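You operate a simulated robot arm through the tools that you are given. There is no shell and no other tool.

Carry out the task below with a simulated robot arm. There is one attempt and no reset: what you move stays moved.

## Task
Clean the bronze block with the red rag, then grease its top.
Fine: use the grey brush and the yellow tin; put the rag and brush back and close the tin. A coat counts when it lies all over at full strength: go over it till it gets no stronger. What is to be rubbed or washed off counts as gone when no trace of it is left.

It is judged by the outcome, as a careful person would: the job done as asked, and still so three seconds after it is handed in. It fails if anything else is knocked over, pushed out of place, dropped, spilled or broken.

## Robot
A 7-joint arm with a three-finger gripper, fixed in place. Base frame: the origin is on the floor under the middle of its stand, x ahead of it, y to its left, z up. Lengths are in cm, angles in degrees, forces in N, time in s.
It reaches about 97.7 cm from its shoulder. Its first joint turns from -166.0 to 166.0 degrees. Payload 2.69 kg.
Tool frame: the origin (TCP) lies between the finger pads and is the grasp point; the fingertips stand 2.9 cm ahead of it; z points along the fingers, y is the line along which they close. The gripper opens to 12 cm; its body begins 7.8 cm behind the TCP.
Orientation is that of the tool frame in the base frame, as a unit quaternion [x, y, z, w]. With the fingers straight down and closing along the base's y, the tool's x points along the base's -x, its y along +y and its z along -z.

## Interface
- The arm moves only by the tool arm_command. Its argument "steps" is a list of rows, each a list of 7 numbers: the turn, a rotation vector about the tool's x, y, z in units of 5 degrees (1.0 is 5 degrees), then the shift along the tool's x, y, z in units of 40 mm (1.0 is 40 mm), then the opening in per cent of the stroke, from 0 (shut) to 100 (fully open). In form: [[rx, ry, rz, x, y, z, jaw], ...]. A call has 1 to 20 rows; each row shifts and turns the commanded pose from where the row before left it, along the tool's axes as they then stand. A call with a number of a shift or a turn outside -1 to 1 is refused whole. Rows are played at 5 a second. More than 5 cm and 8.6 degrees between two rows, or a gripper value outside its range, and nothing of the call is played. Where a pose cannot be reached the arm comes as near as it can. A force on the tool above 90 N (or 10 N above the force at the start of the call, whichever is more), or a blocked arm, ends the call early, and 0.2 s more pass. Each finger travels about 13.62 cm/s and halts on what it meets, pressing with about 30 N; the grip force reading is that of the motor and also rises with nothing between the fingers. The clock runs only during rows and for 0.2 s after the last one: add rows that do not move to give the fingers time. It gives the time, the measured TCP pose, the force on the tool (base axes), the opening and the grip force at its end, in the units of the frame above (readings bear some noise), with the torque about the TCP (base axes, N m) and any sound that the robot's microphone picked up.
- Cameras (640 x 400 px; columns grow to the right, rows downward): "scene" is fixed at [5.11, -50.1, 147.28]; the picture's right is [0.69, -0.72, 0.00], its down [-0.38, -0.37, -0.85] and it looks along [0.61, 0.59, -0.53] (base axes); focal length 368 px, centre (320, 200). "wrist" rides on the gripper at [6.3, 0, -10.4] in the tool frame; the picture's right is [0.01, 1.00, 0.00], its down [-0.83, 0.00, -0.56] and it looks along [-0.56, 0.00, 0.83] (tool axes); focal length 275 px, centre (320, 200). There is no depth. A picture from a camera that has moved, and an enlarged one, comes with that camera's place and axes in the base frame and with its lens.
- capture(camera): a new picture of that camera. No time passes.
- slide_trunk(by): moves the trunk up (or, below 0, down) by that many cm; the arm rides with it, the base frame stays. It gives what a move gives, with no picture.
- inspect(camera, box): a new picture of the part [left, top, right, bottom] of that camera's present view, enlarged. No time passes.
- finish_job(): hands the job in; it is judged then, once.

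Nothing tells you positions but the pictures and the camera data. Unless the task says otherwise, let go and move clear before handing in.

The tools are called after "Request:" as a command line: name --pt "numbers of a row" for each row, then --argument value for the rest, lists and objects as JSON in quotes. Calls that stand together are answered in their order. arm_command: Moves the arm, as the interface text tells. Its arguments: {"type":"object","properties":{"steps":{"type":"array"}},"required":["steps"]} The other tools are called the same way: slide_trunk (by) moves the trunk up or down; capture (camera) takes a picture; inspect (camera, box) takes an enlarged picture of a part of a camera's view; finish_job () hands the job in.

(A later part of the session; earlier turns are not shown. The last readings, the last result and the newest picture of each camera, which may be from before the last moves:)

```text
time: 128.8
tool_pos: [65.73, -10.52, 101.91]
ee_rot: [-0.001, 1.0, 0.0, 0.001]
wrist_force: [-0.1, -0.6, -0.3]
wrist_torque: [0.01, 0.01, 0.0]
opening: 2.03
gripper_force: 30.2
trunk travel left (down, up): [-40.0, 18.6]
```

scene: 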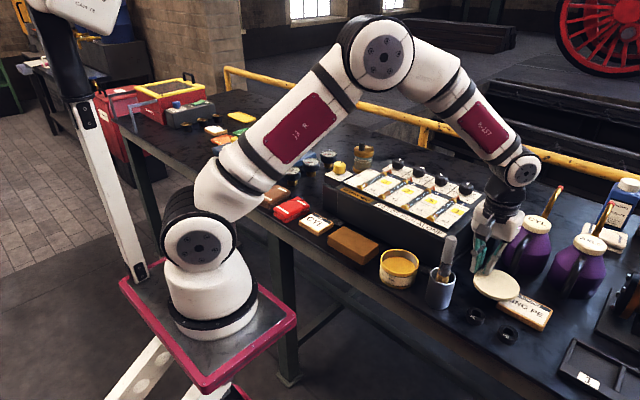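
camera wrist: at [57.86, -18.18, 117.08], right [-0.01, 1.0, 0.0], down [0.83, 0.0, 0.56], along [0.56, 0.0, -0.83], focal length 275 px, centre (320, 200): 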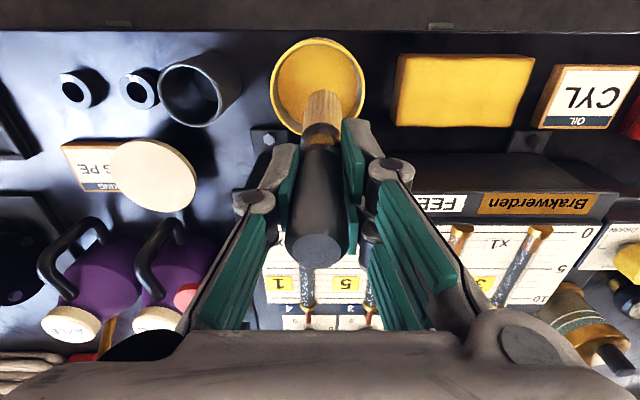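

Request:
arm_command --pt "0 0 0 0 0 0.03 10" --pt "0 0 0 0 0 0 10"

Request:
inspect --camera "scene" --box '[320, 200, 400, 270]'

```text
time: 129.4
tool_pos: [65.68, -10.54, 101.69]
ee_rot: [-0.001, 1.0, 0.0, 0.001]
wrist_force: [-1.5, 0.4, 14.6]
wrist_torque: [0.13, 0.06, 0.05]
opening: 2.02
gripper_force: 29.8
trunk travel left (down, up): [-40.0, 18.6]
```

```text
5.71 times, centred on (360, 235) of scene
camera zoom: at [5.11, -50.1, 147.28], right [0.69, -0.72, 0.0], down [-0.38, -0.37, -0.85], along [0.61, 0.59, -0.53], focal length 2105 px, centre (91, 0)
```

zoom: 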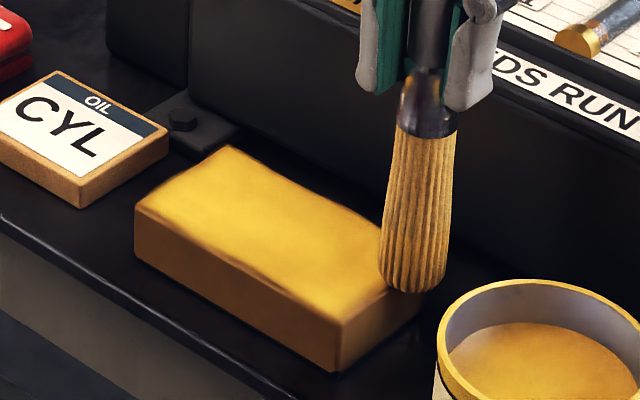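

Request:
arm_command --pt "0 0 0 0 0.24 0 10" --pt "0 0 0 0 0.24 0 10" --pt "0 0 0 0 0.24 0 10" --pt "0 0 0 0 0.24 0 10" --pt "0 0 0 0 0.24 0 10" --pt "0 0 0 0 0.24 0 10" --pt "0 0 0 0 0.24 0 10" --pt "0 0 0 0 0.24 0 10" --pt "0 0 0 0 0.24 0 10" --pt "0 0 0 0 0.24 0 10" --pt "0 0 0 0 0.24 0 10" --pt "0 0 0 0 0.2 0 10" --pt "0 0 0 0.2 0 0 10" --pt "0 0 0 0.2 0 0 10" --pt "0 0 0 0 0 0 10"

Request:
arm_command --pt "0 0 0 0 -0.24 0.008 10" --pt "0 0 0 0 -0.24 0 10" --pt "0 0 0 0 -0.24 0 10" --pt "0 0 0 0 -0.24 0 10" --pt "0 0 0 0 -0.24 0 10" --pt "0 0 0 0 -0.24 0 10" --pt "0 0 0 0 -0.24 0 10" --pt "0 0 0 0 -0.24 0 10" --pt "0 0 0 0 -0.24 0 10" --pt "0 0 0 0 -0.24 0 10" --pt "0 0 0 0 -0.24 0 10" --pt "0 0 0 0 -0.2 0 10" --pt "0 0 0 0.2 0 0 10" --pt "0 0 0 0.25 0 0 10" --pt "0 0 0 0 0 0 10"

```text
time: 132.6
tool_pos: [64.15, 0.86, 101.72]
ee_rot: [-0.001, 1.0, 0.0, -0.001]
wrist_force: [2.9, 2.2, 9.3]
wrist_torque: [0.34, -0.32, 0.0]
opening: 2.02
gripper_force: 30.2
trunk travel left (down, up): [-40.0, 18.6]
```

```text
time: 135.8
tool_pos: [62.26, -10.59, 101.72]
ee_rot: [0.0, 1.0, -0.001, 0.0]
wrist_force: [-0.1, -0.2, -0.2]
wrist_torque: [0.02, -0.01, 0.01]
opening: 2.02
gripper_force: 29.7
trunk travel left (down, up): [-40.0, 18.6]
```

Request:
arm_command --pt "0 0 0 0.08 0 0.03 10" --pt "0 0 0 0 0 0 10"

Request:
arm_command --pt "0 0 0 0 0.24 0 10" --pt "0 0 0 0 0.24 0 10" --pt "0 0 0 0 0.24 0 10" --pt "0 0 0 0 0.24 0 10" --pt "0 0 0 0 0.24 0 10" --pt "0 0 0 0 0.24 0 10" --pt "0 0 0 0 0.24 0 10" --pt "0 0 0 0 0.24 0 10" --pt "0 0 0 0 0.24 0 10" --pt "0 0 0 0 0.24 0 10" --pt "0 0 0 0 0.24 0 10" --pt "0 0 0 0 0.2 0 10" --pt "0 0 0 0 0 0 10"

```text
time: 136.4
tool_pos: [62.01, -10.58, 101.57]
ee_rot: [-0.001, 1.0, -0.001, 0.001]
wrist_force: [2.7, 1.2, 7.1]
wrist_torque: [0.06, -0.24, 0.03]
opening: 2.0
gripper_force: 30.1
trunk travel left (down, up): [-40.0, 18.6]
```

```text
time: 139.2
tool_pos: [61.94, 0.8, 101.59]
ee_rot: [-0.002, 1.0, 0.0, -0.001]
wrist_force: [-0.7, -8.2, 24.0]
wrist_torque: [-0.78, 0.12, 0.02]
opening: 2.01
gripper_force: 29.9
trunk travel left (down, up): [-40.0, 18.6]
```

I'll lift and inspect the coat from both cameras.

Request:
arm_command --pt "0 0 0 0 0 -0.5 10" --pt "0 0 0 0 0 -0.6 10" --pt "0 0 0 0 -0.9 -0.2 10" --pt "0 0 0 -0.2 -0.9 0 10" --pt "0 0 0 -0.2 -0.9 0 10" --pt "0 0 0 -0.1 -0.9 0 10" --pt "0 0 0 0 -0.9 0 10" --pt "0 0 0 0 -0.4 0 10" --pt "0 0 0 0 0 0 10"

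Request:
inspect --camera "wrist" --box '[380, 40, 550, 140]'

Request:
inspect --camera "scene" --box '[330, 220, 380, 265]'

Request:
inspect --camera "scene" --box '[360, 180, 480, 300]'

```text
time: 141.2
tool_pos: [64.04, -18.88, 106.55]
ee_rot: [0.0, 1.0, 0.001, -0.001]
wrist_force: [-0.3, -0.3, -0.6]
wrist_torque: [-0.04, -0.01, -0.02]
opening: 2.0
gripper_force: 29.9
trunk travel left (down, up): [-40.0, 18.6]
```

```text
3.76 times, centred on (465, 90) of wrist
camera zoom: at [57.65, -18.86, 117.03], right [-0.01, 1.0, 0.0], down [0.83, 0.0, 0.56], along [0.56, 0.0, -0.83], focal length 1036 px, centre (-226, 614)
```

zoom: 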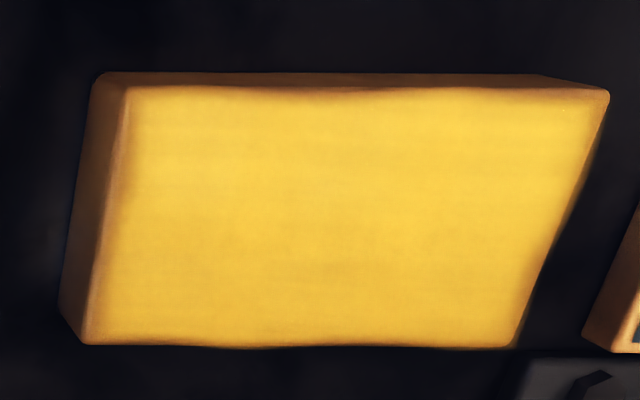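

```text
8.89 times, centred on (355, 242) of scene
camera zoom: at [5.11, -50.1, 147.28], right [0.69, -0.72, 0.0], down [-0.38, -0.37, -0.85], along [0.61, 0.59, -0.53], focal length 3274 px, centre (9, -178)
```

zoom: 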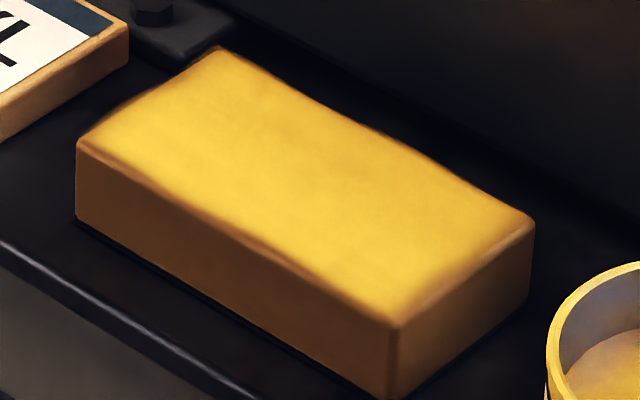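

```text
3.33 times, centred on (420, 240) of scene
camera zoom: at [5.11, -50.1, 147.28], right [0.69, -0.72, 0.0], down [-0.38, -0.37, -0.85], along [0.61, 0.59, -0.53], focal length 1228 px, centre (-13, 67)
```

zoom: 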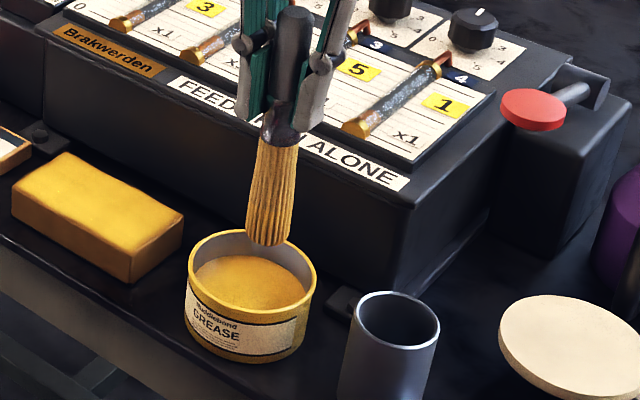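

The coat is even over the top, but the left edge strip still looks a bit weaker. I'll redip once more and go over the left edge and the other edges again.

Request:
arm_command --pt "0 0 0 0 0.1 0.5 10" --pt "0 0 0 0 0 0.5 10" --pt "0 0 0 0 0 0.2 10" --pt "0 0 0 0 0 0.05 10" --pt "0 0 0 0 0 0 10"

Request:
arm_command --pt "0 0 0 0 0 0.04 10" --pt "0 0 0 0 0 0 10"

```text
time: 142.4
tool_pos: [64.04, -18.41, 101.76]
ee_rot: [0.0, 1.0, 0.0, 0.0]
wrist_force: [0.8, 0.0, -0.5]
wrist_torque: [-0.03, -0.02, -0.01]
opening: 2.01
gripper_force: 29.9
trunk travel left (down, up): [-40.0, 18.6]
```

```text
time: 143.0
tool_pos: [64.04, -18.46, 101.53]
ee_rot: [0.0, 1.0, 0.0, 0.001]
wrist_force: [0.5, -0.8, -1.7]
wrist_torque: [-0.02, 0.03, -0.03]
opening: 1.98
gripper_force: 30.0
trunk travel left (down, up): [-40.0, 18.6]
```

Request:
arm_command --pt "0 0 0 0 0 0.04 10" --pt "0 0 0 0 0 0 10"

Request:
arm_command --pt "0 0 0 0 0 0.02 10" --pt "0 0 0 0 0 0 10"

```text
time: 143.6
tool_pos: [64.14, -18.38, 101.52]
ee_rot: [0.0, 1.0, 0.0, 0.0]
wrist_force: [0.9, -0.3, -0.6]
wrist_torque: [0.01, -0.03, 0.0]
opening: 2.03
gripper_force: 29.4
trunk travel left (down, up): [-40.0, 18.6]
```

```text
time: 144.2
tool_pos: [64.04, -18.43, 101.33]
ee_rot: [0.0, 1.0, 0.0, 0.001]
wrist_force: [1.6, -0.7, -0.9]
wrist_torque: [0.0, -0.01, -0.02]
opening: 2.03
gripper_force: 30.2
trunk travel left (down, up): [-40.0, 18.6]
```

Request:
arm_command --pt "0 0 0 0 0 0.025 10" --pt "0 0 0 0 0 0 10"

Request:
arm_command --pt "0 0 0 0 0 0.02 10" --pt "0 0 0 0 0 0 10"

```text
time: 144.8
tool_pos: [64.14, -18.44, 101.39]
ee_rot: [0.0, 1.0, 0.0, -0.001]
wrist_force: [-0.5, 0.4, 2.7]
wrist_torque: [0.05, 0.03, -0.06]
opening: 2.02
gripper_force: 29.7
trunk travel left (down, up): [-40.0, 18.6]
```

```text
time: 145.4
tool_pos: [64.22, -18.54, 101.23]
ee_rot: [-0.001, 1.0, 0.0, 0.001]
wrist_force: [-0.7, -0.2, 15.6]
wrist_torque: [0.11, 0.17, 0.0]
opening: 1.99
gripper_force: 29.8
trunk travel left (down, up): [-40.0, 18.6]
```

Request:
arm_command --pt "0 0 0 0.1 0 -0.01 10" --pt "0 0 0 0 0.1 0 10" --pt "0 0 0 -0.2 0 0 10" --pt "0 0 0 0 -0.2 0 10" --pt "0 0 0 0.1 0.1 0 10" --pt "0 0 0 0 0 -0.4 10" --pt "0 0 0 0 0 -0.7 10" --pt "0 0 0 -0.2 0.7 0 10" --pt "0 0 0 -0.3 0.7 0 10" --pt "0 0 0 -0.3 0.47 0 10" --pt "0 0 0 0 0 0 10" --pt "0 0 0 0 0 0.5 10" --pt "0 0 0 0 0 0.45 10" --pt "0 0 0 0 0 0 10"

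Request:
arm_command --pt "0 0 0 0 0 0.06 10" --pt "0 0 0 0 0 0 10"

Request:
arm_command --pt "0 0 0 0 0 0.03 10" --pt "0 0 0 0 0 0 10"

```text
time: 148.4
tool_pos: [67.19, -10.9, 101.8]
ee_rot: [0.0, 1.0, 0.001, 0.001]
wrist_force: [-0.2, -0.7, -1.0]
wrist_torque: [-0.01, -0.01, 0.01]
opening: 1.97
gripper_force: 29.7
trunk travel left (down, up): [-40.0, 18.6]
```

```text
time: 149.0
tool_pos: [67.26, -10.89, 101.54]
ee_rot: [0.0, 1.0, -0.001, 0.0]
wrist_force: [-0.2, -0.5, -0.7]
wrist_torque: [0.01, 0.04, 0.0]
opening: 2.0
gripper_force: 29.8
trunk travel left (down, up): [-40.0, 18.6]
```

```text
time: 149.6
tool_pos: [67.21, -10.86, 101.4]
ee_rot: [0.0, 1.0, 0.0, 0.0]
wrist_force: [0.1, 0.3, 1.0]
wrist_torque: [0.0, 0.03, -0.03]
opening: 2.03
gripper_force: 30.0
trunk travel left (down, up): [-40.0, 18.6]
```

Request:
arm_command --pt "0 0 0 0 0 0.02 10" --pt "0 0 0 0 0 0 10"

Request:
inspect --camera "scene" --box '[320, 200, 420, 290]'

```text
time: 150.2
tool_pos: [67.28, -10.87, 101.46]
ee_rot: [0.0, 1.0, 0.0, 0.001]
wrist_force: [-2.4, 0.4, 12.6]
wrist_torque: [0.17, 0.31, 0.03]
opening: 2.01
gripper_force: 29.9
trunk travel left (down, up): [-40.0, 18.6]
```

```text
4.44 times, centred on (370, 245) of scene
camera zoom: at [5.11, -50.1, 147.28], right [0.69, -0.72, 0.0], down [-0.38, -0.37, -0.85], along [0.61, 0.59, -0.53], focal length 1637 px, centre (98, 0)
```

zoom: 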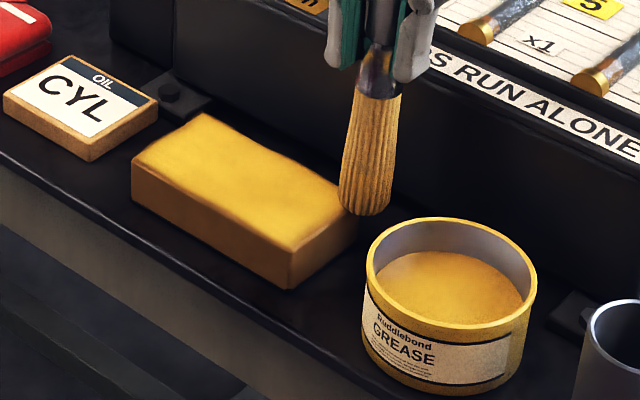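

Request:
arm_command --pt "0 0 0 0.23 0 0 10" --pt "0 0 0 0.23 0 0 10" --pt "0 0 0 0.23 0 0 10" --pt "0 0 0 0.23 0 0 10" --pt "0 0 0 0.23 0 0 10" --pt "0 0 0 0.23 0 0 10" --pt "0 0 0 0 0 0 10" --pt "0 0 0 -0.23 0.02 0 10" --pt "0 0 0 -0.23 0.02 0 10" --pt "0 0 0 -0.23 0.02 0 10" --pt "0 0 0 -0.23 0 0 10" --pt "0 0 0 -0.23 0 0 10" --pt "0 0 0 -0.23 0 0 10" --pt "0 0 0 0 0 0 10"

Request:
inspect --camera "scene" --box '[320, 200, 420, 290]'

```text
time: 153.2
tool_pos: [67.34, -10.71, 101.28]
ee_rot: [-0.002, 1.0, 0.0, 0.001]
wrist_force: [0.4, 0.5, 0.1]
wrist_torque: [-0.04, 0.02, 0.01]
opening: 2.0
gripper_force: 30.3
trunk travel left (down, up): [-40.0, 18.6]
```

```text
4.44 times, centred on (370, 245) of scene
camera zoom: at [5.11, -50.1, 147.28], right [0.69, -0.72, 0.0], down [-0.38, -0.37, -0.85], along [0.61, 0.59, -0.53], focal length 1637 px, centre (98, 0)
```

zoom: 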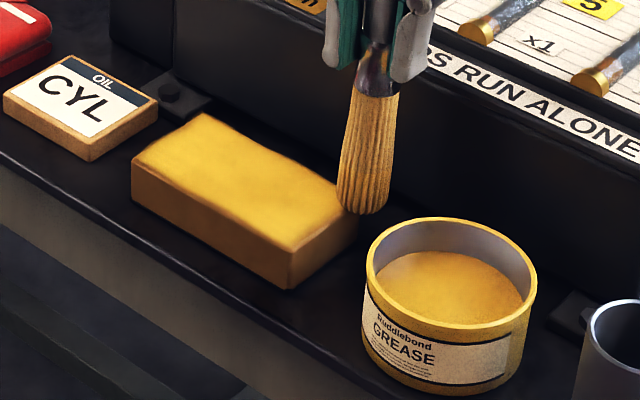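

Request:
arm_command --pt "0 0 0 0 0 0.025 10" --pt "0 0 0 0 0 0 10"

Request:
arm_command --pt "0 0 0 0 0.24 0 10" --pt "0 0 0 0 0.24 0 10" --pt "0 0 0 0 0.24 0 10" --pt "0 0 0 0 0.24 0 10" --pt "0 0 0 0 0.24 0 10" --pt "0 0 0 0 0.24 0 10" --pt "0 0 0 0 0.24 0 10" --pt "0 0 0 0 0.24 0 10" --pt "0 0 0 0 0.24 0 10" --pt "0 0 0 0 0.24 0 10" --pt "0 0 0 0 0.24 0 10" --pt "0 0 0 0 0.24 0 10" --pt "0 0 0 0 0 0 10"

```text
time: 153.8
tool_pos: [67.19, -10.7, 101.31]
ee_rot: [0.0, 1.0, 0.0, 0.001]
wrist_force: [-0.1, -0.7, 9.3]
wrist_torque: [0.02, 0.01, -0.04]
opening: 1.98
gripper_force: 29.9
trunk travel left (down, up): [-40.0, 18.6]
```

```text
time: 156.6
tool_pos: [67.16, 0.9, 101.27]
ee_rot: [0.0, 1.0, 0.0, 0.0]
wrist_force: [-0.9, -4.0, 16.1]
wrist_torque: [-0.43, 0.12, 0.01]
opening: 2.04
gripper_force: 29.4
trunk travel left (down, up): [-40.0, 18.6]
```

Request:
arm_command --pt "0 0 0 0.23 0 0 10" --pt "0 0 0 0.23 0 0 10" --pt "0 0 0 0.23 0 0 10" --pt "0 0 0 0.23 0 0 10" --pt "0 0 0 0.23 0 0 10" --pt "0 0 0 0.23 0 0 10" --pt "0 0 0 0 0 0 10"

Request:
arm_command --pt "0 0 0 0 -0.24 0.01 10" --pt "0 0 0 0 -0.24 0 10" --pt "0 0 0 0 -0.24 0 10" --pt "0 0 0 0 -0.24 0.005 10" --pt "0 0 0 0 -0.24 0 10" --pt "0 0 0 0 -0.24 0 10" --pt "0 0 0 0 -0.24 0.005 10" --pt "0 0 0 0 -0.24 0 10" --pt "0 0 0 0 -0.24 0 10" --pt "0 0 0 0 -0.24 0 10" --pt "0 0 0 0 -0.24 0 10" --pt "0 0 0 0 -0.24 0 10" --pt "0 0 0 0 0 0 10"

Request:
inspect --camera "scene" --box '[320, 200, 420, 290]'

```text
time: 158.2
tool_pos: [61.55, 0.79, 101.34]
ee_rot: [-0.001, 1.0, 0.0, 0.0]
wrist_force: [2.0, -1.1, 13.6]
wrist_torque: [0.08, -0.45, 0.0]
opening: 2.0
gripper_force: 29.5
trunk travel left (down, up): [-40.0, 18.6]
```

```text
time: 161.0
tool_pos: [61.65, -10.74, 101.14]
ee_rot: [-0.001, 1.0, 0.0, 0.0]
wrist_force: [0.9, 2.9, 12.8]
wrist_torque: [0.27, -0.11, -0.01]
opening: 2.0
gripper_force: 29.3
trunk travel left (down, up): [-40.0, 18.6]
```

```text
4.44 times, centred on (370, 245) of scene
camera zoom: at [5.11, -50.1, 147.28], right [0.69, -0.72, 0.0], down [-0.38, -0.37, -0.85], along [0.61, 0.59, -0.53], focal length 1637 px, centre (98, 0)
```

zoom: 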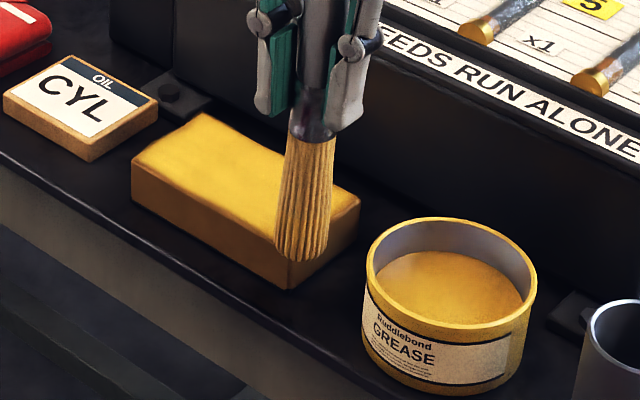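

Request:
arm_command --pt "0 0 0 -0.23 -0.02 0 10" --pt "0 0 0 -0.23 0 0 10" --pt "0 0 0 -0.23 0 0 10" --pt "0 0 0 -0.23 0 0 10" --pt "0 0 0 -0.23 0 0 10" --pt "0 0 0 -0.23 0 0 10" --pt "0 0 0 0 0.1 0 10" --pt "0 0 0 0.23 0 0 10" --pt "0 0 0 0.23 0 0 10" --pt "0 0 0 0.23 0 0 10" --pt "0 0 0 0.23 0 0 10" --pt "0 0 0 0.23 0 0 10" --pt "0 0 0 0 0 0 10"

Request:
arm_command --pt "0 0 0 0 0 -0.5 10" --pt "0 0 0 0 0 -0.7 10" --pt "0 0 0 -0.1 -0.9 -0.3 10" --pt "0 0 0 -0.1 -0.9 -0.3 10" --pt "0 0 0 0 -0.4 0 10" --pt "0 0 0 0 0 0 10"

Request:
capture --camera "wrist"

Request:
inspect --camera "scene" --box '[330, 220, 380, 265]'

```text
time: 163.8
tool_pos: [62.64, -10.42, 101.19]
ee_rot: [-0.001, 1.0, 0.0, 0.0]
wrist_force: [1.0, 0.6, 3.7]
wrist_torque: [0.03, -0.08, -0.02]
opening: 1.99
gripper_force: 29.8
trunk travel left (down, up): [-40.0, 18.6]
```

```text
time: 165.2
tool_pos: [63.36, -19.21, 108.45]
ee_rot: [0.0, 1.0, 0.0, 0.0]
wrist_force: [1.0, 0.2, -1.0]
wrist_torque: [-0.06, -0.01, 0.03]
opening: 1.98
gripper_force: 30.0
trunk travel left (down, up): [-40.0, 18.6]
```

```text
taken
camera wrist: at [57.09, -19.11, 118.8], right [-0.01, 1.0, 0.0], down [0.83, 0.0, 0.56], along [0.56, 0.0, -0.83], focal length 275 px, centre (320, 200)
```

wrist: 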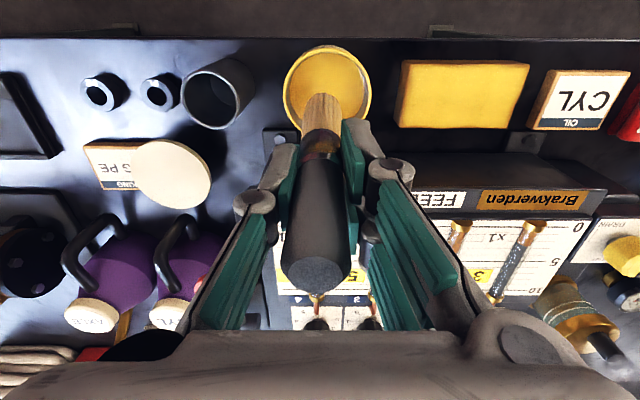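

```text
8.89 times, centred on (355, 242) of scene
camera zoom: at [5.11, -50.1, 147.28], right [0.69, -0.72, 0.0], down [-0.38, -0.37, -0.85], along [0.61, 0.59, -0.53], focal length 3274 px, centre (9, -178)
```

zoom: 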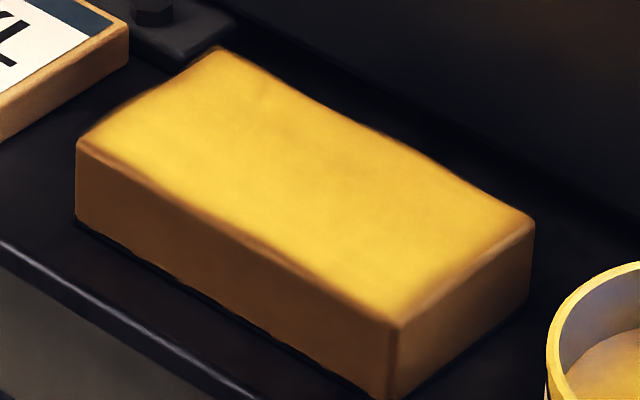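

Request:
inspect --camera "wrist" --box '[385, 45, 545, 145]'

Request:
inspect --camera "scene" --box '[355, 238, 390, 266]'

```text
4.00 times, centred on (465, 95) of wrist
camera zoom: at [57.09, -19.11, 118.8], right [-0.01, 1.0, 0.0], down [0.83, 0.0, 0.56], along [0.56, 0.0, -0.83], focal length 1101 px, centre (-260, 620)
```

zoom: 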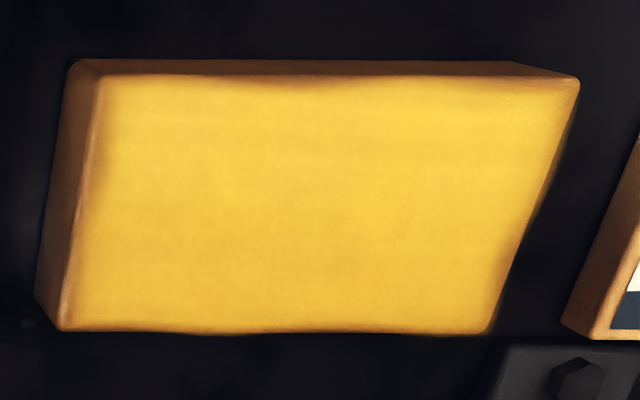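

```text
14.29 times, centred on (372, 252) of scene
camera zoom: at [5.11, -50.1, 147.28], right [0.69, -0.72, 0.0], down [-0.38, -0.37, -0.85], along [0.61, 0.59, -0.53], focal length 5262 px, centre (-430, -543)
```

zoom: 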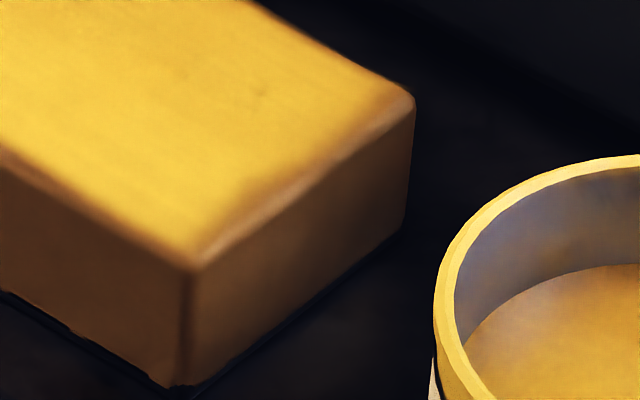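

The coat is uniform and no longer getting stronger. The thin edge margin matches the raised grease layer seen at an angle. Now I'll return the brush to its cup, first positioning above it.

Request:
arm_command --pt "0 0 0 0 -0.3 -0.4 10" --pt "0 0 0 -0.03 -0.7 0 10" --pt "0 0 0 0 -0.7 0 10" --pt "0 0 0 0 -0.7 0 10" --pt "0 0 0 0 -0.07 0 10" --pt "0 0 0 0 0 0 10" --pt "0 0 0 0 0 0 10"

Request:
capture --camera "wrist"

Request:
inspect --camera "scene" --box '[400, 180, 500, 320]'

```text
time: 166.8
tool_pos: [63.54, -28.96, 109.89]
ee_rot: [0.0, 1.0, 0.0, 0.001]
wrist_force: [0.2, 0.3, -0.9]
wrist_torque: [-0.02, 0.02, -0.02]
opening: 2.0
gripper_force: 30.4
trunk travel left (down, up): [-40.0, 18.6]
```

```text
taken
camera wrist: at [57.16, -28.97, 120.35], right [-0.01, 1.0, 0.0], down [0.83, 0.0, 0.56], along [0.56, 0.0, -0.83], focal length 275 px, centre (320, 200)
```

wrist: 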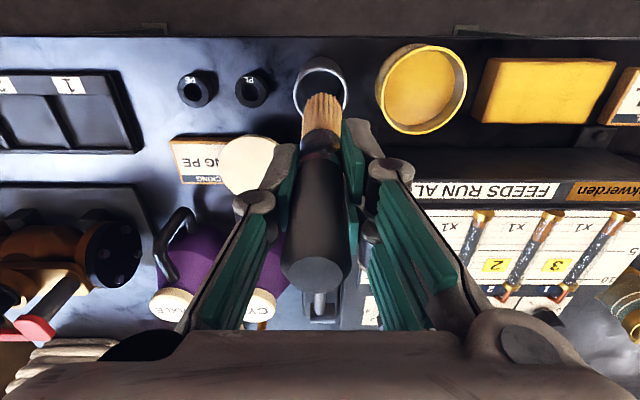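

```text
2.86 times, centred on (450, 250) of scene
camera zoom: at [5.11, -50.1, 147.28], right [0.69, -0.72, 0.0], down [-0.38, -0.37, -0.85], along [0.61, 0.59, -0.53], focal length 1052 px, centre (-51, 57)
```

zoom: 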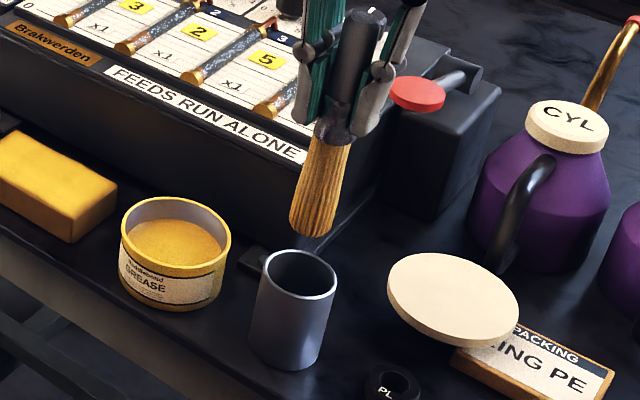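

Request:
arm_command --pt "0 0 0 0.02 0.02 0.3 10" --pt "0 0 0 0 0 0.4 10" --pt "0 0 0 0 0 0.4 10" --pt "0 0 0 0 0 0 10"

Request:
inspect --camera "scene" --box '[400, 180, 500, 320]'

Request:
capture --camera "wrist"

```text
time: 167.8
tool_pos: [63.4, -29.04, 105.54]
ee_rot: [-0.001, 1.0, 0.0, 0.0]
wrist_force: [-0.1, 0.7, -0.5]
wrist_torque: [-0.03, -0.02, 0.01]
opening: 2.0
gripper_force: 30.3
trunk travel left (down, up): [-40.0, 18.6]
```

```text
2.86 times, centred on (450, 250) of scene
camera zoom: at [5.11, -50.1, 147.28], right [0.69, -0.72, 0.0], down [-0.38, -0.37, -0.85], along [0.61, 0.59, -0.53], focal length 1052 px, centre (-51, 57)
```

zoom: 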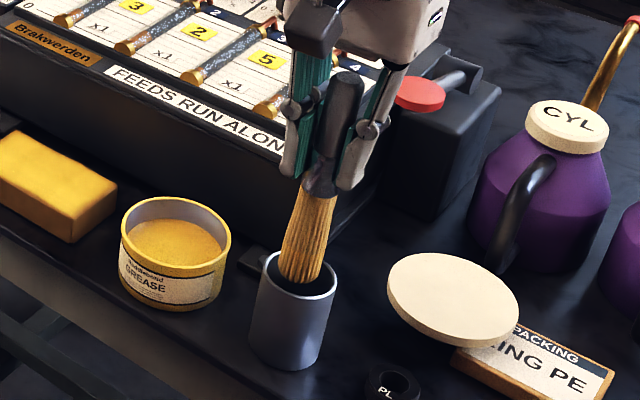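

```text
taken
camera wrist: at [57.11, -28.94, 115.97], right [-0.01, 1.0, 0.0], down [0.83, 0.0, 0.56], along [0.56, 0.0, -0.83], focal length 275 px, centre (320, 200)
```

wrist: 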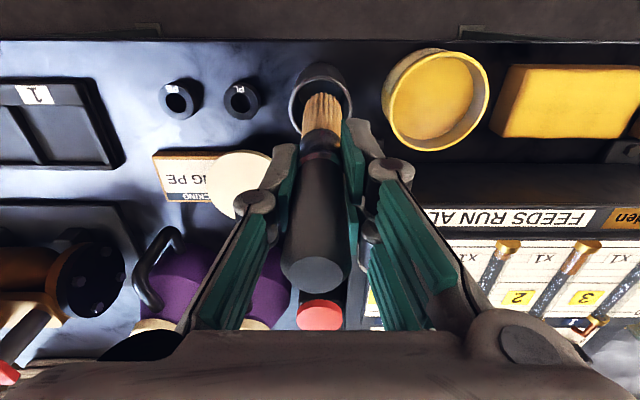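

The tip has entered the cup. I'll continue lowering and watch the force for the bottom.

Request:
arm_command --pt "0 0 0 0 0 0.3 10" --pt "0 0 0 0 0 0.4 10" --pt "0 0 0 0 0 0.4 10" --pt "0 0 0 0 0 0.2 10" --pt "0 0 0 0 0 0 10"

Request:
inspect --camera "scene" --box '[400, 180, 500, 320]'

```text
time: 169.0
tool_pos: [63.35, -29.05, 100.46]
ee_rot: [0.001, 1.0, 0.0, 0.0]
wrist_force: [0.2, -0.1, -0.3]
wrist_torque: [-0.01, -0.01, 0.01]
opening: 2.03
gripper_force: 30.1
trunk travel left (down, up): [-40.0, 18.6]
```

```text
2.86 times, centred on (450, 250) of scene
camera zoom: at [5.11, -50.1, 147.28], right [0.69, -0.72, 0.0], down [-0.38, -0.37, -0.85], along [0.61, 0.59, -0.53], focal length 1052 px, centre (-51, 57)
```

zoom: 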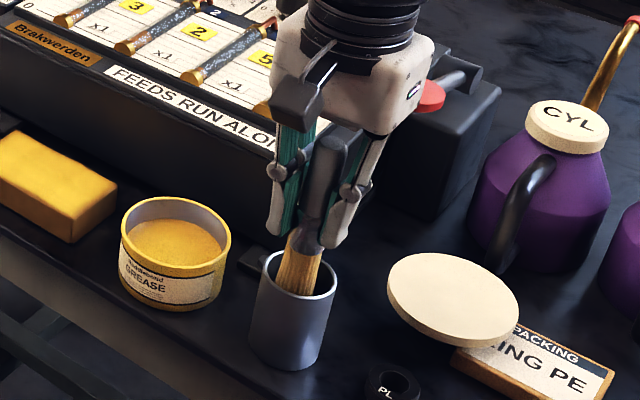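

Request:
arm_command --pt "0 0 0 0 0 0.15 10" --pt "0 0 0 0 0 0.1 10" --pt "0 0 0 0 0 0 10"

Request:
arm_command --pt "0 0 0 0 0 0.05 10" --pt "0 0 0 0 0 0 10"

Request:
arm_command --pt "0 0 0 0 0 0.04 10" --pt "0 0 0 0 0 0 10"

```text
time: 169.8
tool_pos: [63.35, -29.1, 99.42]
ee_rot: [-0.001, 1.0, 0.0, 0.001]
wrist_force: [-0.6, -0.7, -0.8]
wrist_torque: [0.02, -0.02, 0.01]
opening: 2.03
gripper_force: 29.6
trunk travel left (down, up): [-40.0, 18.6]
```

```text
time: 170.4
tool_pos: [63.44, -28.96, 99.22]
ee_rot: [0.0, 1.0, 0.001, 0.0]
wrist_force: [0.7, 0.0, -0.5]
wrist_torque: [-0.02, 0.0, -0.01]
opening: 2.0
gripper_force: 30.0
trunk travel left (down, up): [-40.0, 18.6]
```

```text
time: 171.0
tool_pos: [63.5, -28.94, 99.0]
ee_rot: [0.0, 1.0, 0.0, 0.001]
wrist_force: [0.0, -0.6, -0.1]
wrist_torque: [0.01, 0.02, 0.01]
opening: 2.01
gripper_force: 30.5
trunk travel left (down, up): [-40.0, 18.6]
```

Request:
arm_command --pt "0 0 0 0 0 0.04 10" --pt "0 0 0 0 0 0 10"

Request:
arm_command --pt "0 0 0 0 0 0.04 10" --pt "0 0 0 0 0 0 10"

Request:
inspect --camera "scene" --box '[400, 180, 500, 320]'

```text
time: 171.6
tool_pos: [63.39, -28.9, 98.93]
ee_rot: [0.0, 1.0, 0.0, 0.0]
wrist_force: [0.5, -0.1, -0.4]
wrist_torque: [0.01, 0.01, -0.02]
opening: 2.0
gripper_force: 30.2
trunk travel left (down, up): [-40.0, 18.6]
```

```text
time: 172.2
tool_pos: [63.41, -29.0, 98.66]
ee_rot: [-0.001, 1.0, 0.0, 0.0]
wrist_force: [-0.8, 0.3, -0.8]
wrist_torque: [-0.02, -0.01, 0.02]
opening: 1.98
gripper_force: 29.7
trunk travel left (down, up): [-40.0, 18.6]
```

```text
2.86 times, centred on (450, 250) of scene
camera zoom: at [5.11, -50.1, 147.28], right [0.69, -0.72, 0.0], down [-0.38, -0.37, -0.85], along [0.61, 0.59, -0.53], focal length 1052 px, centre (-51, 57)
```

zoom: 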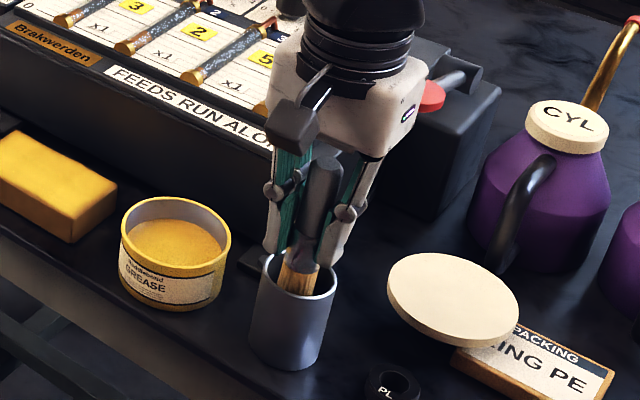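

Request:
arm_command --pt "0 0 0 0 0 0.05 10" --pt "0 0 0 0 0 0 10"

Request:
arm_command --pt "0 0 0 0 0 0.05 10" --pt "0 0 0 0 0 0 10"

Request:
arm_command --pt "0 0 0 0 0 0.04 10" --pt "0 0 0 0 0 0 10"

```text
time: 172.8
tool_pos: [63.55, -29.02, 98.49]
ee_rot: [-0.001, 1.0, -0.001, 0.0]
wrist_force: [-0.2, -0.5, -0.8]
wrist_torque: [-0.01, 0.0, -0.01]
opening: 2.03
gripper_force: 29.9
trunk travel left (down, up): [-40.0, 18.6]
```

```text
time: 173.4
tool_pos: [63.4, -29.2, 98.51]
ee_rot: [0.0, 1.0, -0.001, 0.001]
wrist_force: [-1.3, 1.5, 16.0]
wrist_torque: [0.08, 0.19, 0.01]
opening: 2.02
gripper_force: 29.9
trunk travel left (down, up): [-40.0, 18.6]
```

```text
time: 174.0
tool_pos: [63.46, -29.02, 98.33]
ee_rot: [-0.002, 1.0, -0.001, 0.002]
wrist_force: [0.9, 2.9, 28.2]
wrist_torque: [0.07, -0.04, -0.04]
opening: 2.01
gripper_force: 29.7
trunk travel left (down, up): [-40.0, 18.6]
```

The brush tip is on the cup's bottom. I'll relax the pressure and open the fingers gently.

Request:
arm_command --pt "0 0 0 0 0 -0.04 10" --pt "0 0 0 0 0 0 10" --pt "0 0 0 0 0 0 18" --pt "0 0 0 0 0 0 22" --pt "0 0 0 0 0 0 28" --pt "0 0 0 0 0 0 38" --pt "0 0 0 0 0 0 48" --pt "0 0 0 0 0 0 48"

Request:
inspect --camera "scene" --box '[400, 180, 500, 320]'

Request:
capture --camera "wrist"

```text
time: 175.8
tool_pos: [63.44, -28.97, 98.31]
ee_rot: [0.001, 1.0, -0.001, -0.001]
wrist_force: [-0.2, 0.4, -0.9]
wrist_torque: [0.0, -0.02, -0.01]
opening: 5.77
gripper_force: 0.1
trunk travel left (down, up): [-40.0, 18.6]
```

```text
2.86 times, centred on (450, 250) of scene
camera zoom: at [5.11, -50.1, 147.28], right [0.69, -0.72, 0.0], down [-0.38, -0.37, -0.85], along [0.61, 0.59, -0.53], focal length 1052 px, centre (-51, 57)
```

zoom: 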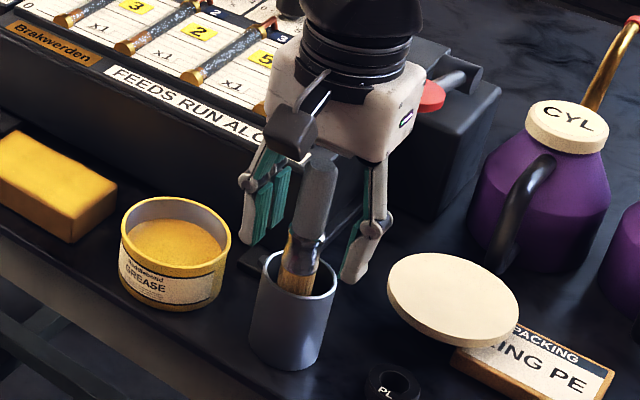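

```text
taken
camera wrist: at [57.1, -28.9, 108.69], right [-0.01, 1.0, 0.0], down [0.83, 0.0, 0.56], along [0.56, 0.0, -0.83], focal length 275 px, centre (320, 200)
```

wrist: 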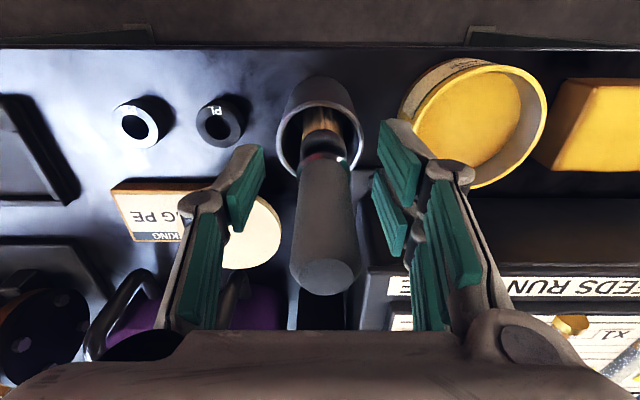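

The brush is back in its cup and released. I'll lift straight up and then move to look closely at the upturned lid.

Request:
arm_command --pt "0 0 0 0 0 -0.4 48" --pt "0 0 0 0 0 -0.8 48" --pt "0 0 0 0 0 -0.8 48" --pt "0 0 0 0 0 -0.8 48" --pt "0 0 0 0.6 -0.5 -0.2 60" --pt "0 0 0 0.6 -0.5 0 80" --pt "0 0 0 0.6 -0.5 0 100" --pt "0 0 0 0.2 -0.4 0 100" --pt "0 0 0 0 0 0 100"

Request:
capture --camera "wrist"

Request:
inspect --camera "scene" --box '[400, 200, 560, 320]'

```text
time: 177.8
tool_pos: [55.33, -36.62, 110.39]
ee_rot: [-0.001, 1.0, 0.0, 0.0]
wrist_force: [-0.1, -0.2, -0.7]
wrist_torque: [0.02, 0.0, 0.01]
opening: 12.01
gripper_force: 0.0
trunk travel left (down, up): [-40.0, 18.6]
```

```text
taken
camera wrist: at [49.09, -36.5, 120.7], right [-0.01, 1.0, 0.0], down [0.83, 0.0, 0.56], along [0.56, 0.0, -0.83], focal length 275 px, centre (320, 200)
```

wrist: 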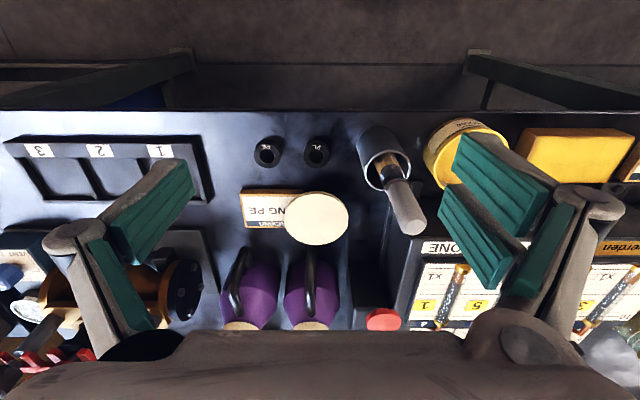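

```text
3.33 times, centred on (480, 260) of scene
camera zoom: at [5.11, -50.1, 147.28], right [0.69, -0.72, 0.0], down [-0.38, -0.37, -0.85], along [0.61, 0.59, -0.53], focal length 1228 px, centre (-213, 0)
```

zoom: 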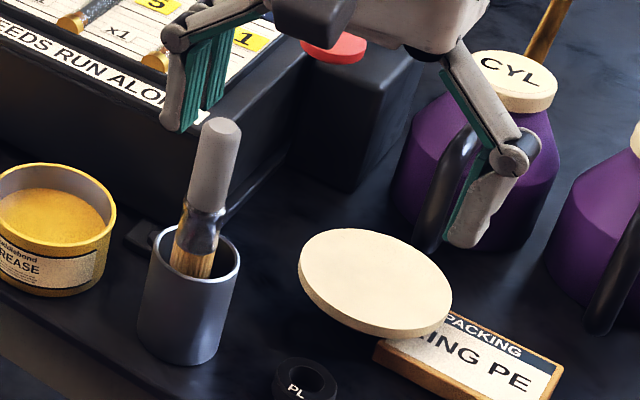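

Brush and tin look right. To right the lid, I'll pinch its rim from the side, lift, and roll it over. First I tilt the gripper 60° so it points forward and down, in free air.

Request:
arm_command --pt "0 0 0 -0.3 0 -0.4 60" --pt "0 -1 0 0 0 0 50" --pt "0 -1 0 0 0 0 40" --pt "0 -1 0 0 0 0 38" --pt "0 -1 0 0 0 0 38" --pt "0 -1 0 0 0 0 38" --pt "0 -1 0 0 0 0 38" --pt "0 0 0 0 0 0 38"

Request:
capture --camera "scene"

```text
time: 179.6
tool_pos: [56.68, -36.54, 111.98]
ee_rot: [0.0, 0.966, 0.0, 0.259]
wrist_force: [0.0, -0.9, 0.2]
wrist_torque: [0.0, 0.0, 0.01]
opening: 4.55
gripper_force: 0.1
trunk travel left (down, up): [-40.0, 18.6]
```

```text
taken
```

scene: 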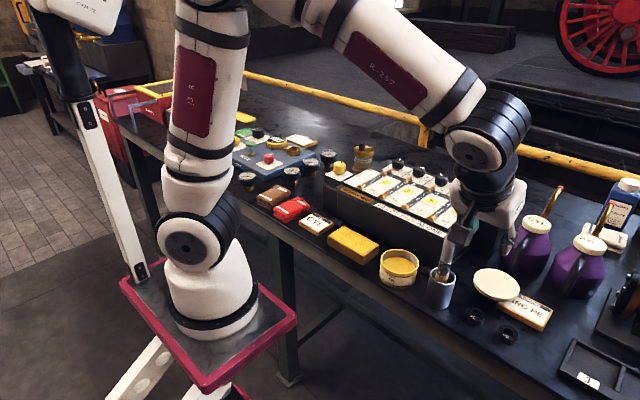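

Request:
arm_command --pt "0 -1 0 0 0 0 38" --pt "0 -1 0 0 0 0 38" --pt "0 -1 0 0 0 0 38" --pt "0 -1 0 0 0 0 38" --pt "0 -1 0 0 0 0 38" --pt "0 -1 0 0 0 0 38" --pt "0 0 0 0 0 0 38"

Request:
capture --camera "scene"

Request:
capture --camera "wrist"

```text
time: 181.2
tool_pos: [56.65, -36.55, 111.99]
ee_rot: [-0.001, 0.866, 0.001, 0.5]
wrist_force: [0.5, 0.2, 0.3]
wrist_torque: [-0.02, 0.01, 0.0]
opening: 4.56
gripper_force: 0.1
trunk travel left (down, up): [-40.0, 18.6]
```

```text
taken
```

scene: 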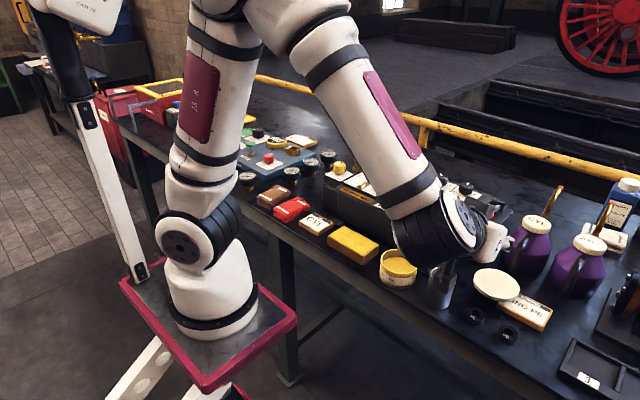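

```text
taken
camera wrist: at [44.43, -36.51, 111.61], right [0.0, 1.0, 0.0], down [-0.07, 0.0, 1.0], along [1.0, 0.0, 0.07], focal length 275 px, centre (320, 200)
```

wrist: 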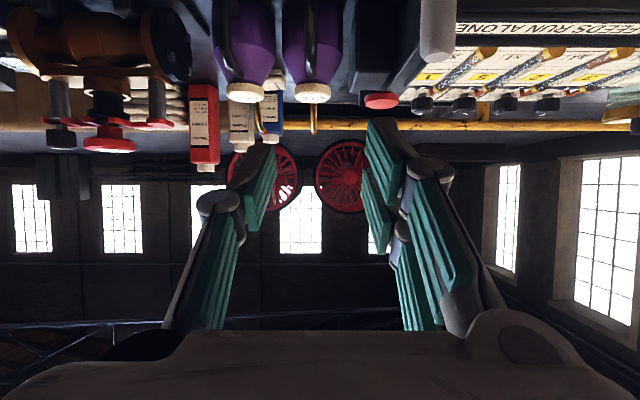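

The 60° tilt is reached without trouble. Now I roll the gripper by -90°, so two fingers are below and one is above.

Request:
arm_command --pt "0 0 -1 0 0 0 38" --pt "0 0 -1 0 0 0 38" --pt "0 0 -1 0 0 0 38" --pt "0 0 -1 0 0 0 38" --pt "0 0 -1 0 0 0 38" --pt "0 0 -1 0 0 0 38" --pt "0 0 -1 0 0 0 38" --pt "0 0 -1 0 0 0 38" --pt "0 0 -1 0 0 0 38" --pt "0 0 -1 0 0 0 38" --pt "0 0 -1 0 0 0 38" --pt "0 0 -1 0 0 0 38" --pt "0 0 -1 0 0 0 38" --pt "0 0 -1 0 0 0 38" --pt "0 0 -1 0 0 0 38" --pt "0 0 -1 0 0 0 38" --pt "0 0 -1 0 0 0 38" --pt "0 0 -1 0 0 0 38" --pt "0 0 0 0 0 0 38"

Request:
capture --camera "scene"

Request:
capture --camera "wrist"

```text
time: 185.2
tool_pos: [56.95, -36.13, 109.39]
ee_rot: [-0.594, 0.642, -0.31, 0.374]
wrist_force: [0.1, -0.1, -0.3]
wrist_torque: [0.04, -0.01, 0.03]
opening: 4.56
gripper_force: 0.1
out of reach, approached as far as the arm can: row 9, 10
trunk travel left (down, up): [-40.0, 18.6]
```

```text
taken
```

scene: 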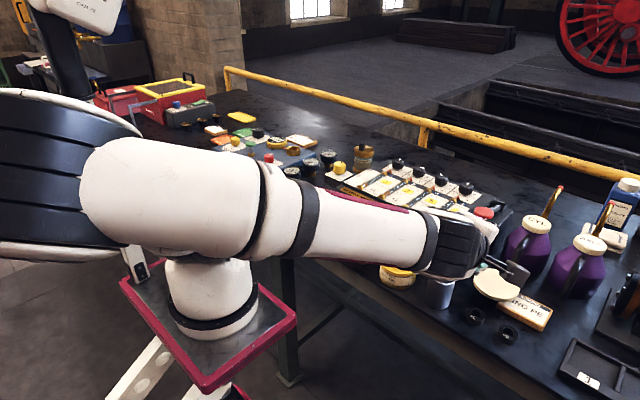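

```text
taken
camera wrist: at [47.94, -42.68, 114.11], right [-0.53, 0.1, -0.84], down [-0.46, 0.8, 0.38], along [0.71, 0.59, -0.38], focal length 275 px, centre (320, 200)
```

wrist: 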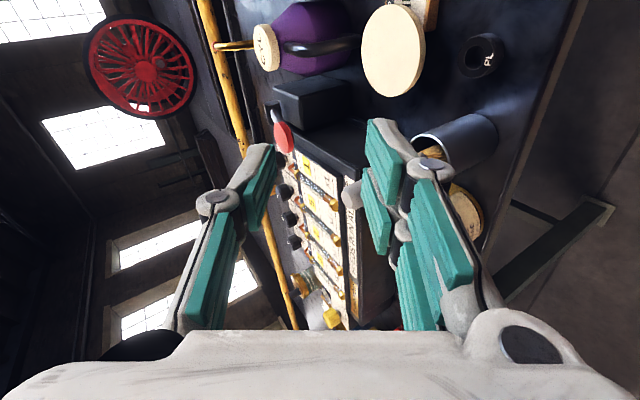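

The arm swung its elbow sideways while rolling, and two rows were briefly out of reach. I'll hold still, let it settle, and check the state before anything else.

Request:
arm_command --pt "0 0 0 0 0 0 38" --pt "0 0 0 0 0 0 38" --pt "0 0 0 0 0 0 38"

Request:
capture --camera "wrist"

Request:
capture --camera "scene"

```text
time: 186.0
tool_pos: [56.93, -36.19, 109.39]
ee_rot: [-0.594, 0.641, -0.31, 0.373]
wrist_force: [-0.7, 0.2, -0.5]
wrist_torque: [0.02, 0.0, -0.03]
opening: 4.56
gripper_force: 0.0
trunk travel left (down, up): [-40.0, 18.6]
```

```text
taken
camera wrist: at [47.94, -42.68, 114.1], right [-0.53, 0.1, -0.84], down [-0.46, 0.8, 0.38], along [0.71, 0.59, -0.38], focal length 275 px, centre (320, 200)
```

wrist: 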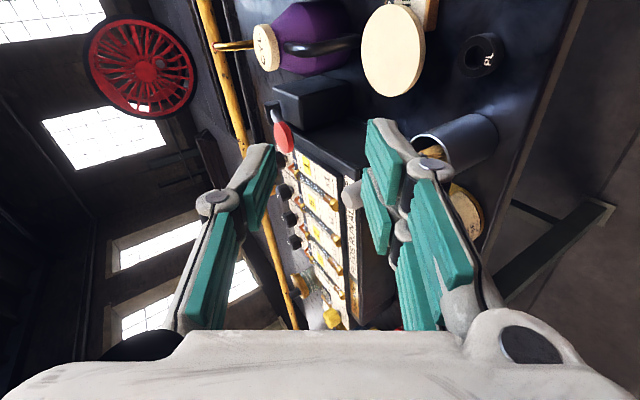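

```text
taken
```

scene: 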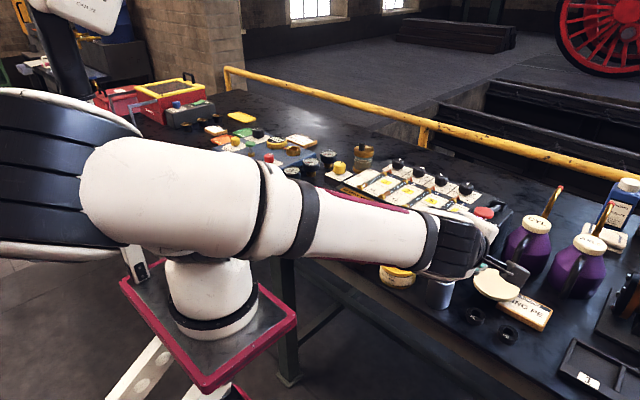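

The arm settled with its elbow out to the side, clear of the table. Before pinching the lid, I'll rehearse the roll in free air. I'll roll back by +90° first and see whether it moves smoothly.

Request:
arm_command --pt "0 0 1 0 0 0 38" --pt "0 0 1 0 0 0 38" --pt "0 0 1 0 0 0 38" --pt "0 0 1 0 0 0 38" --pt "0 0 1 0 0 0 38" --pt "0 0 1 0 0 0 38" --pt "0 0 0 0 0 0 38"

Request:
capture --camera "scene"

```text
time: 187.6
tool_pos: [56.83, -36.05, 109.38]
ee_rot: [-0.406, 0.774, -0.204, 0.441]
wrist_force: [-0.5, 0.2, -0.3]
wrist_torque: [0.02, 0.04, 0.01]
opening: 4.59
gripper_force: 0.0
trunk travel left (down, up): [-40.0, 18.6]
```

```text
taken
```

scene: 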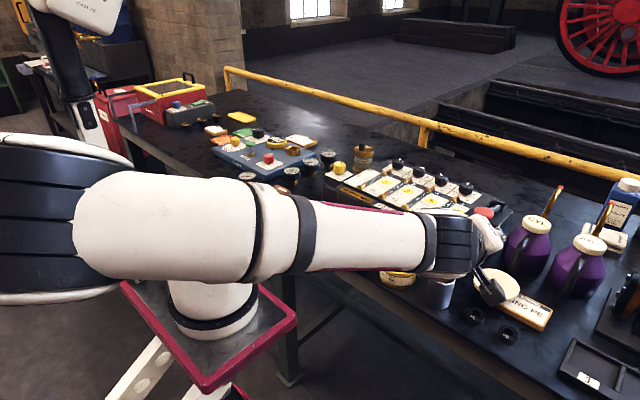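

Request:
arm_command --pt "0 0 1 0 0 0 38" --pt "0 0 1 0 0 0 38" --pt "0 0 1 0 0 0 38" --pt "0 0 1 0 0 0 38" --pt "0 0 1 0 0 0 38" --pt "0 0 1 0 0 0 38" --pt "0 0 1 0 0 0 38" --pt "0 0 1 0 0 0 38" --pt "0 0 1 0 0 0 38" --pt "0 0 1 0 0 0 38" --pt "0 0 1 0 0 0 38" --pt "0 0 0 0 0 0 38"

Request:
capture --camera "scene"

```text
time: 190.2
tool_pos: [56.92, -36.07, 109.38]
ee_rot: [-0.003, 0.874, 0.023, 0.485]
wrist_force: [0.6, 0.0, -0.3]
wrist_torque: [-0.01, 0.0, 0.0]
opening: 4.55
gripper_force: 0.0
trunk travel left (down, up): [-40.0, 18.6]
```

```text
taken
```

scene: 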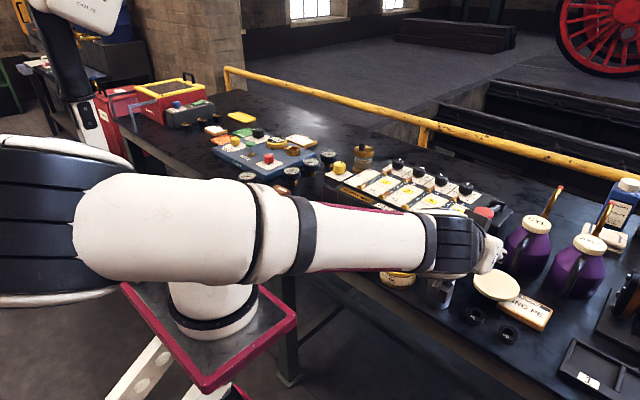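

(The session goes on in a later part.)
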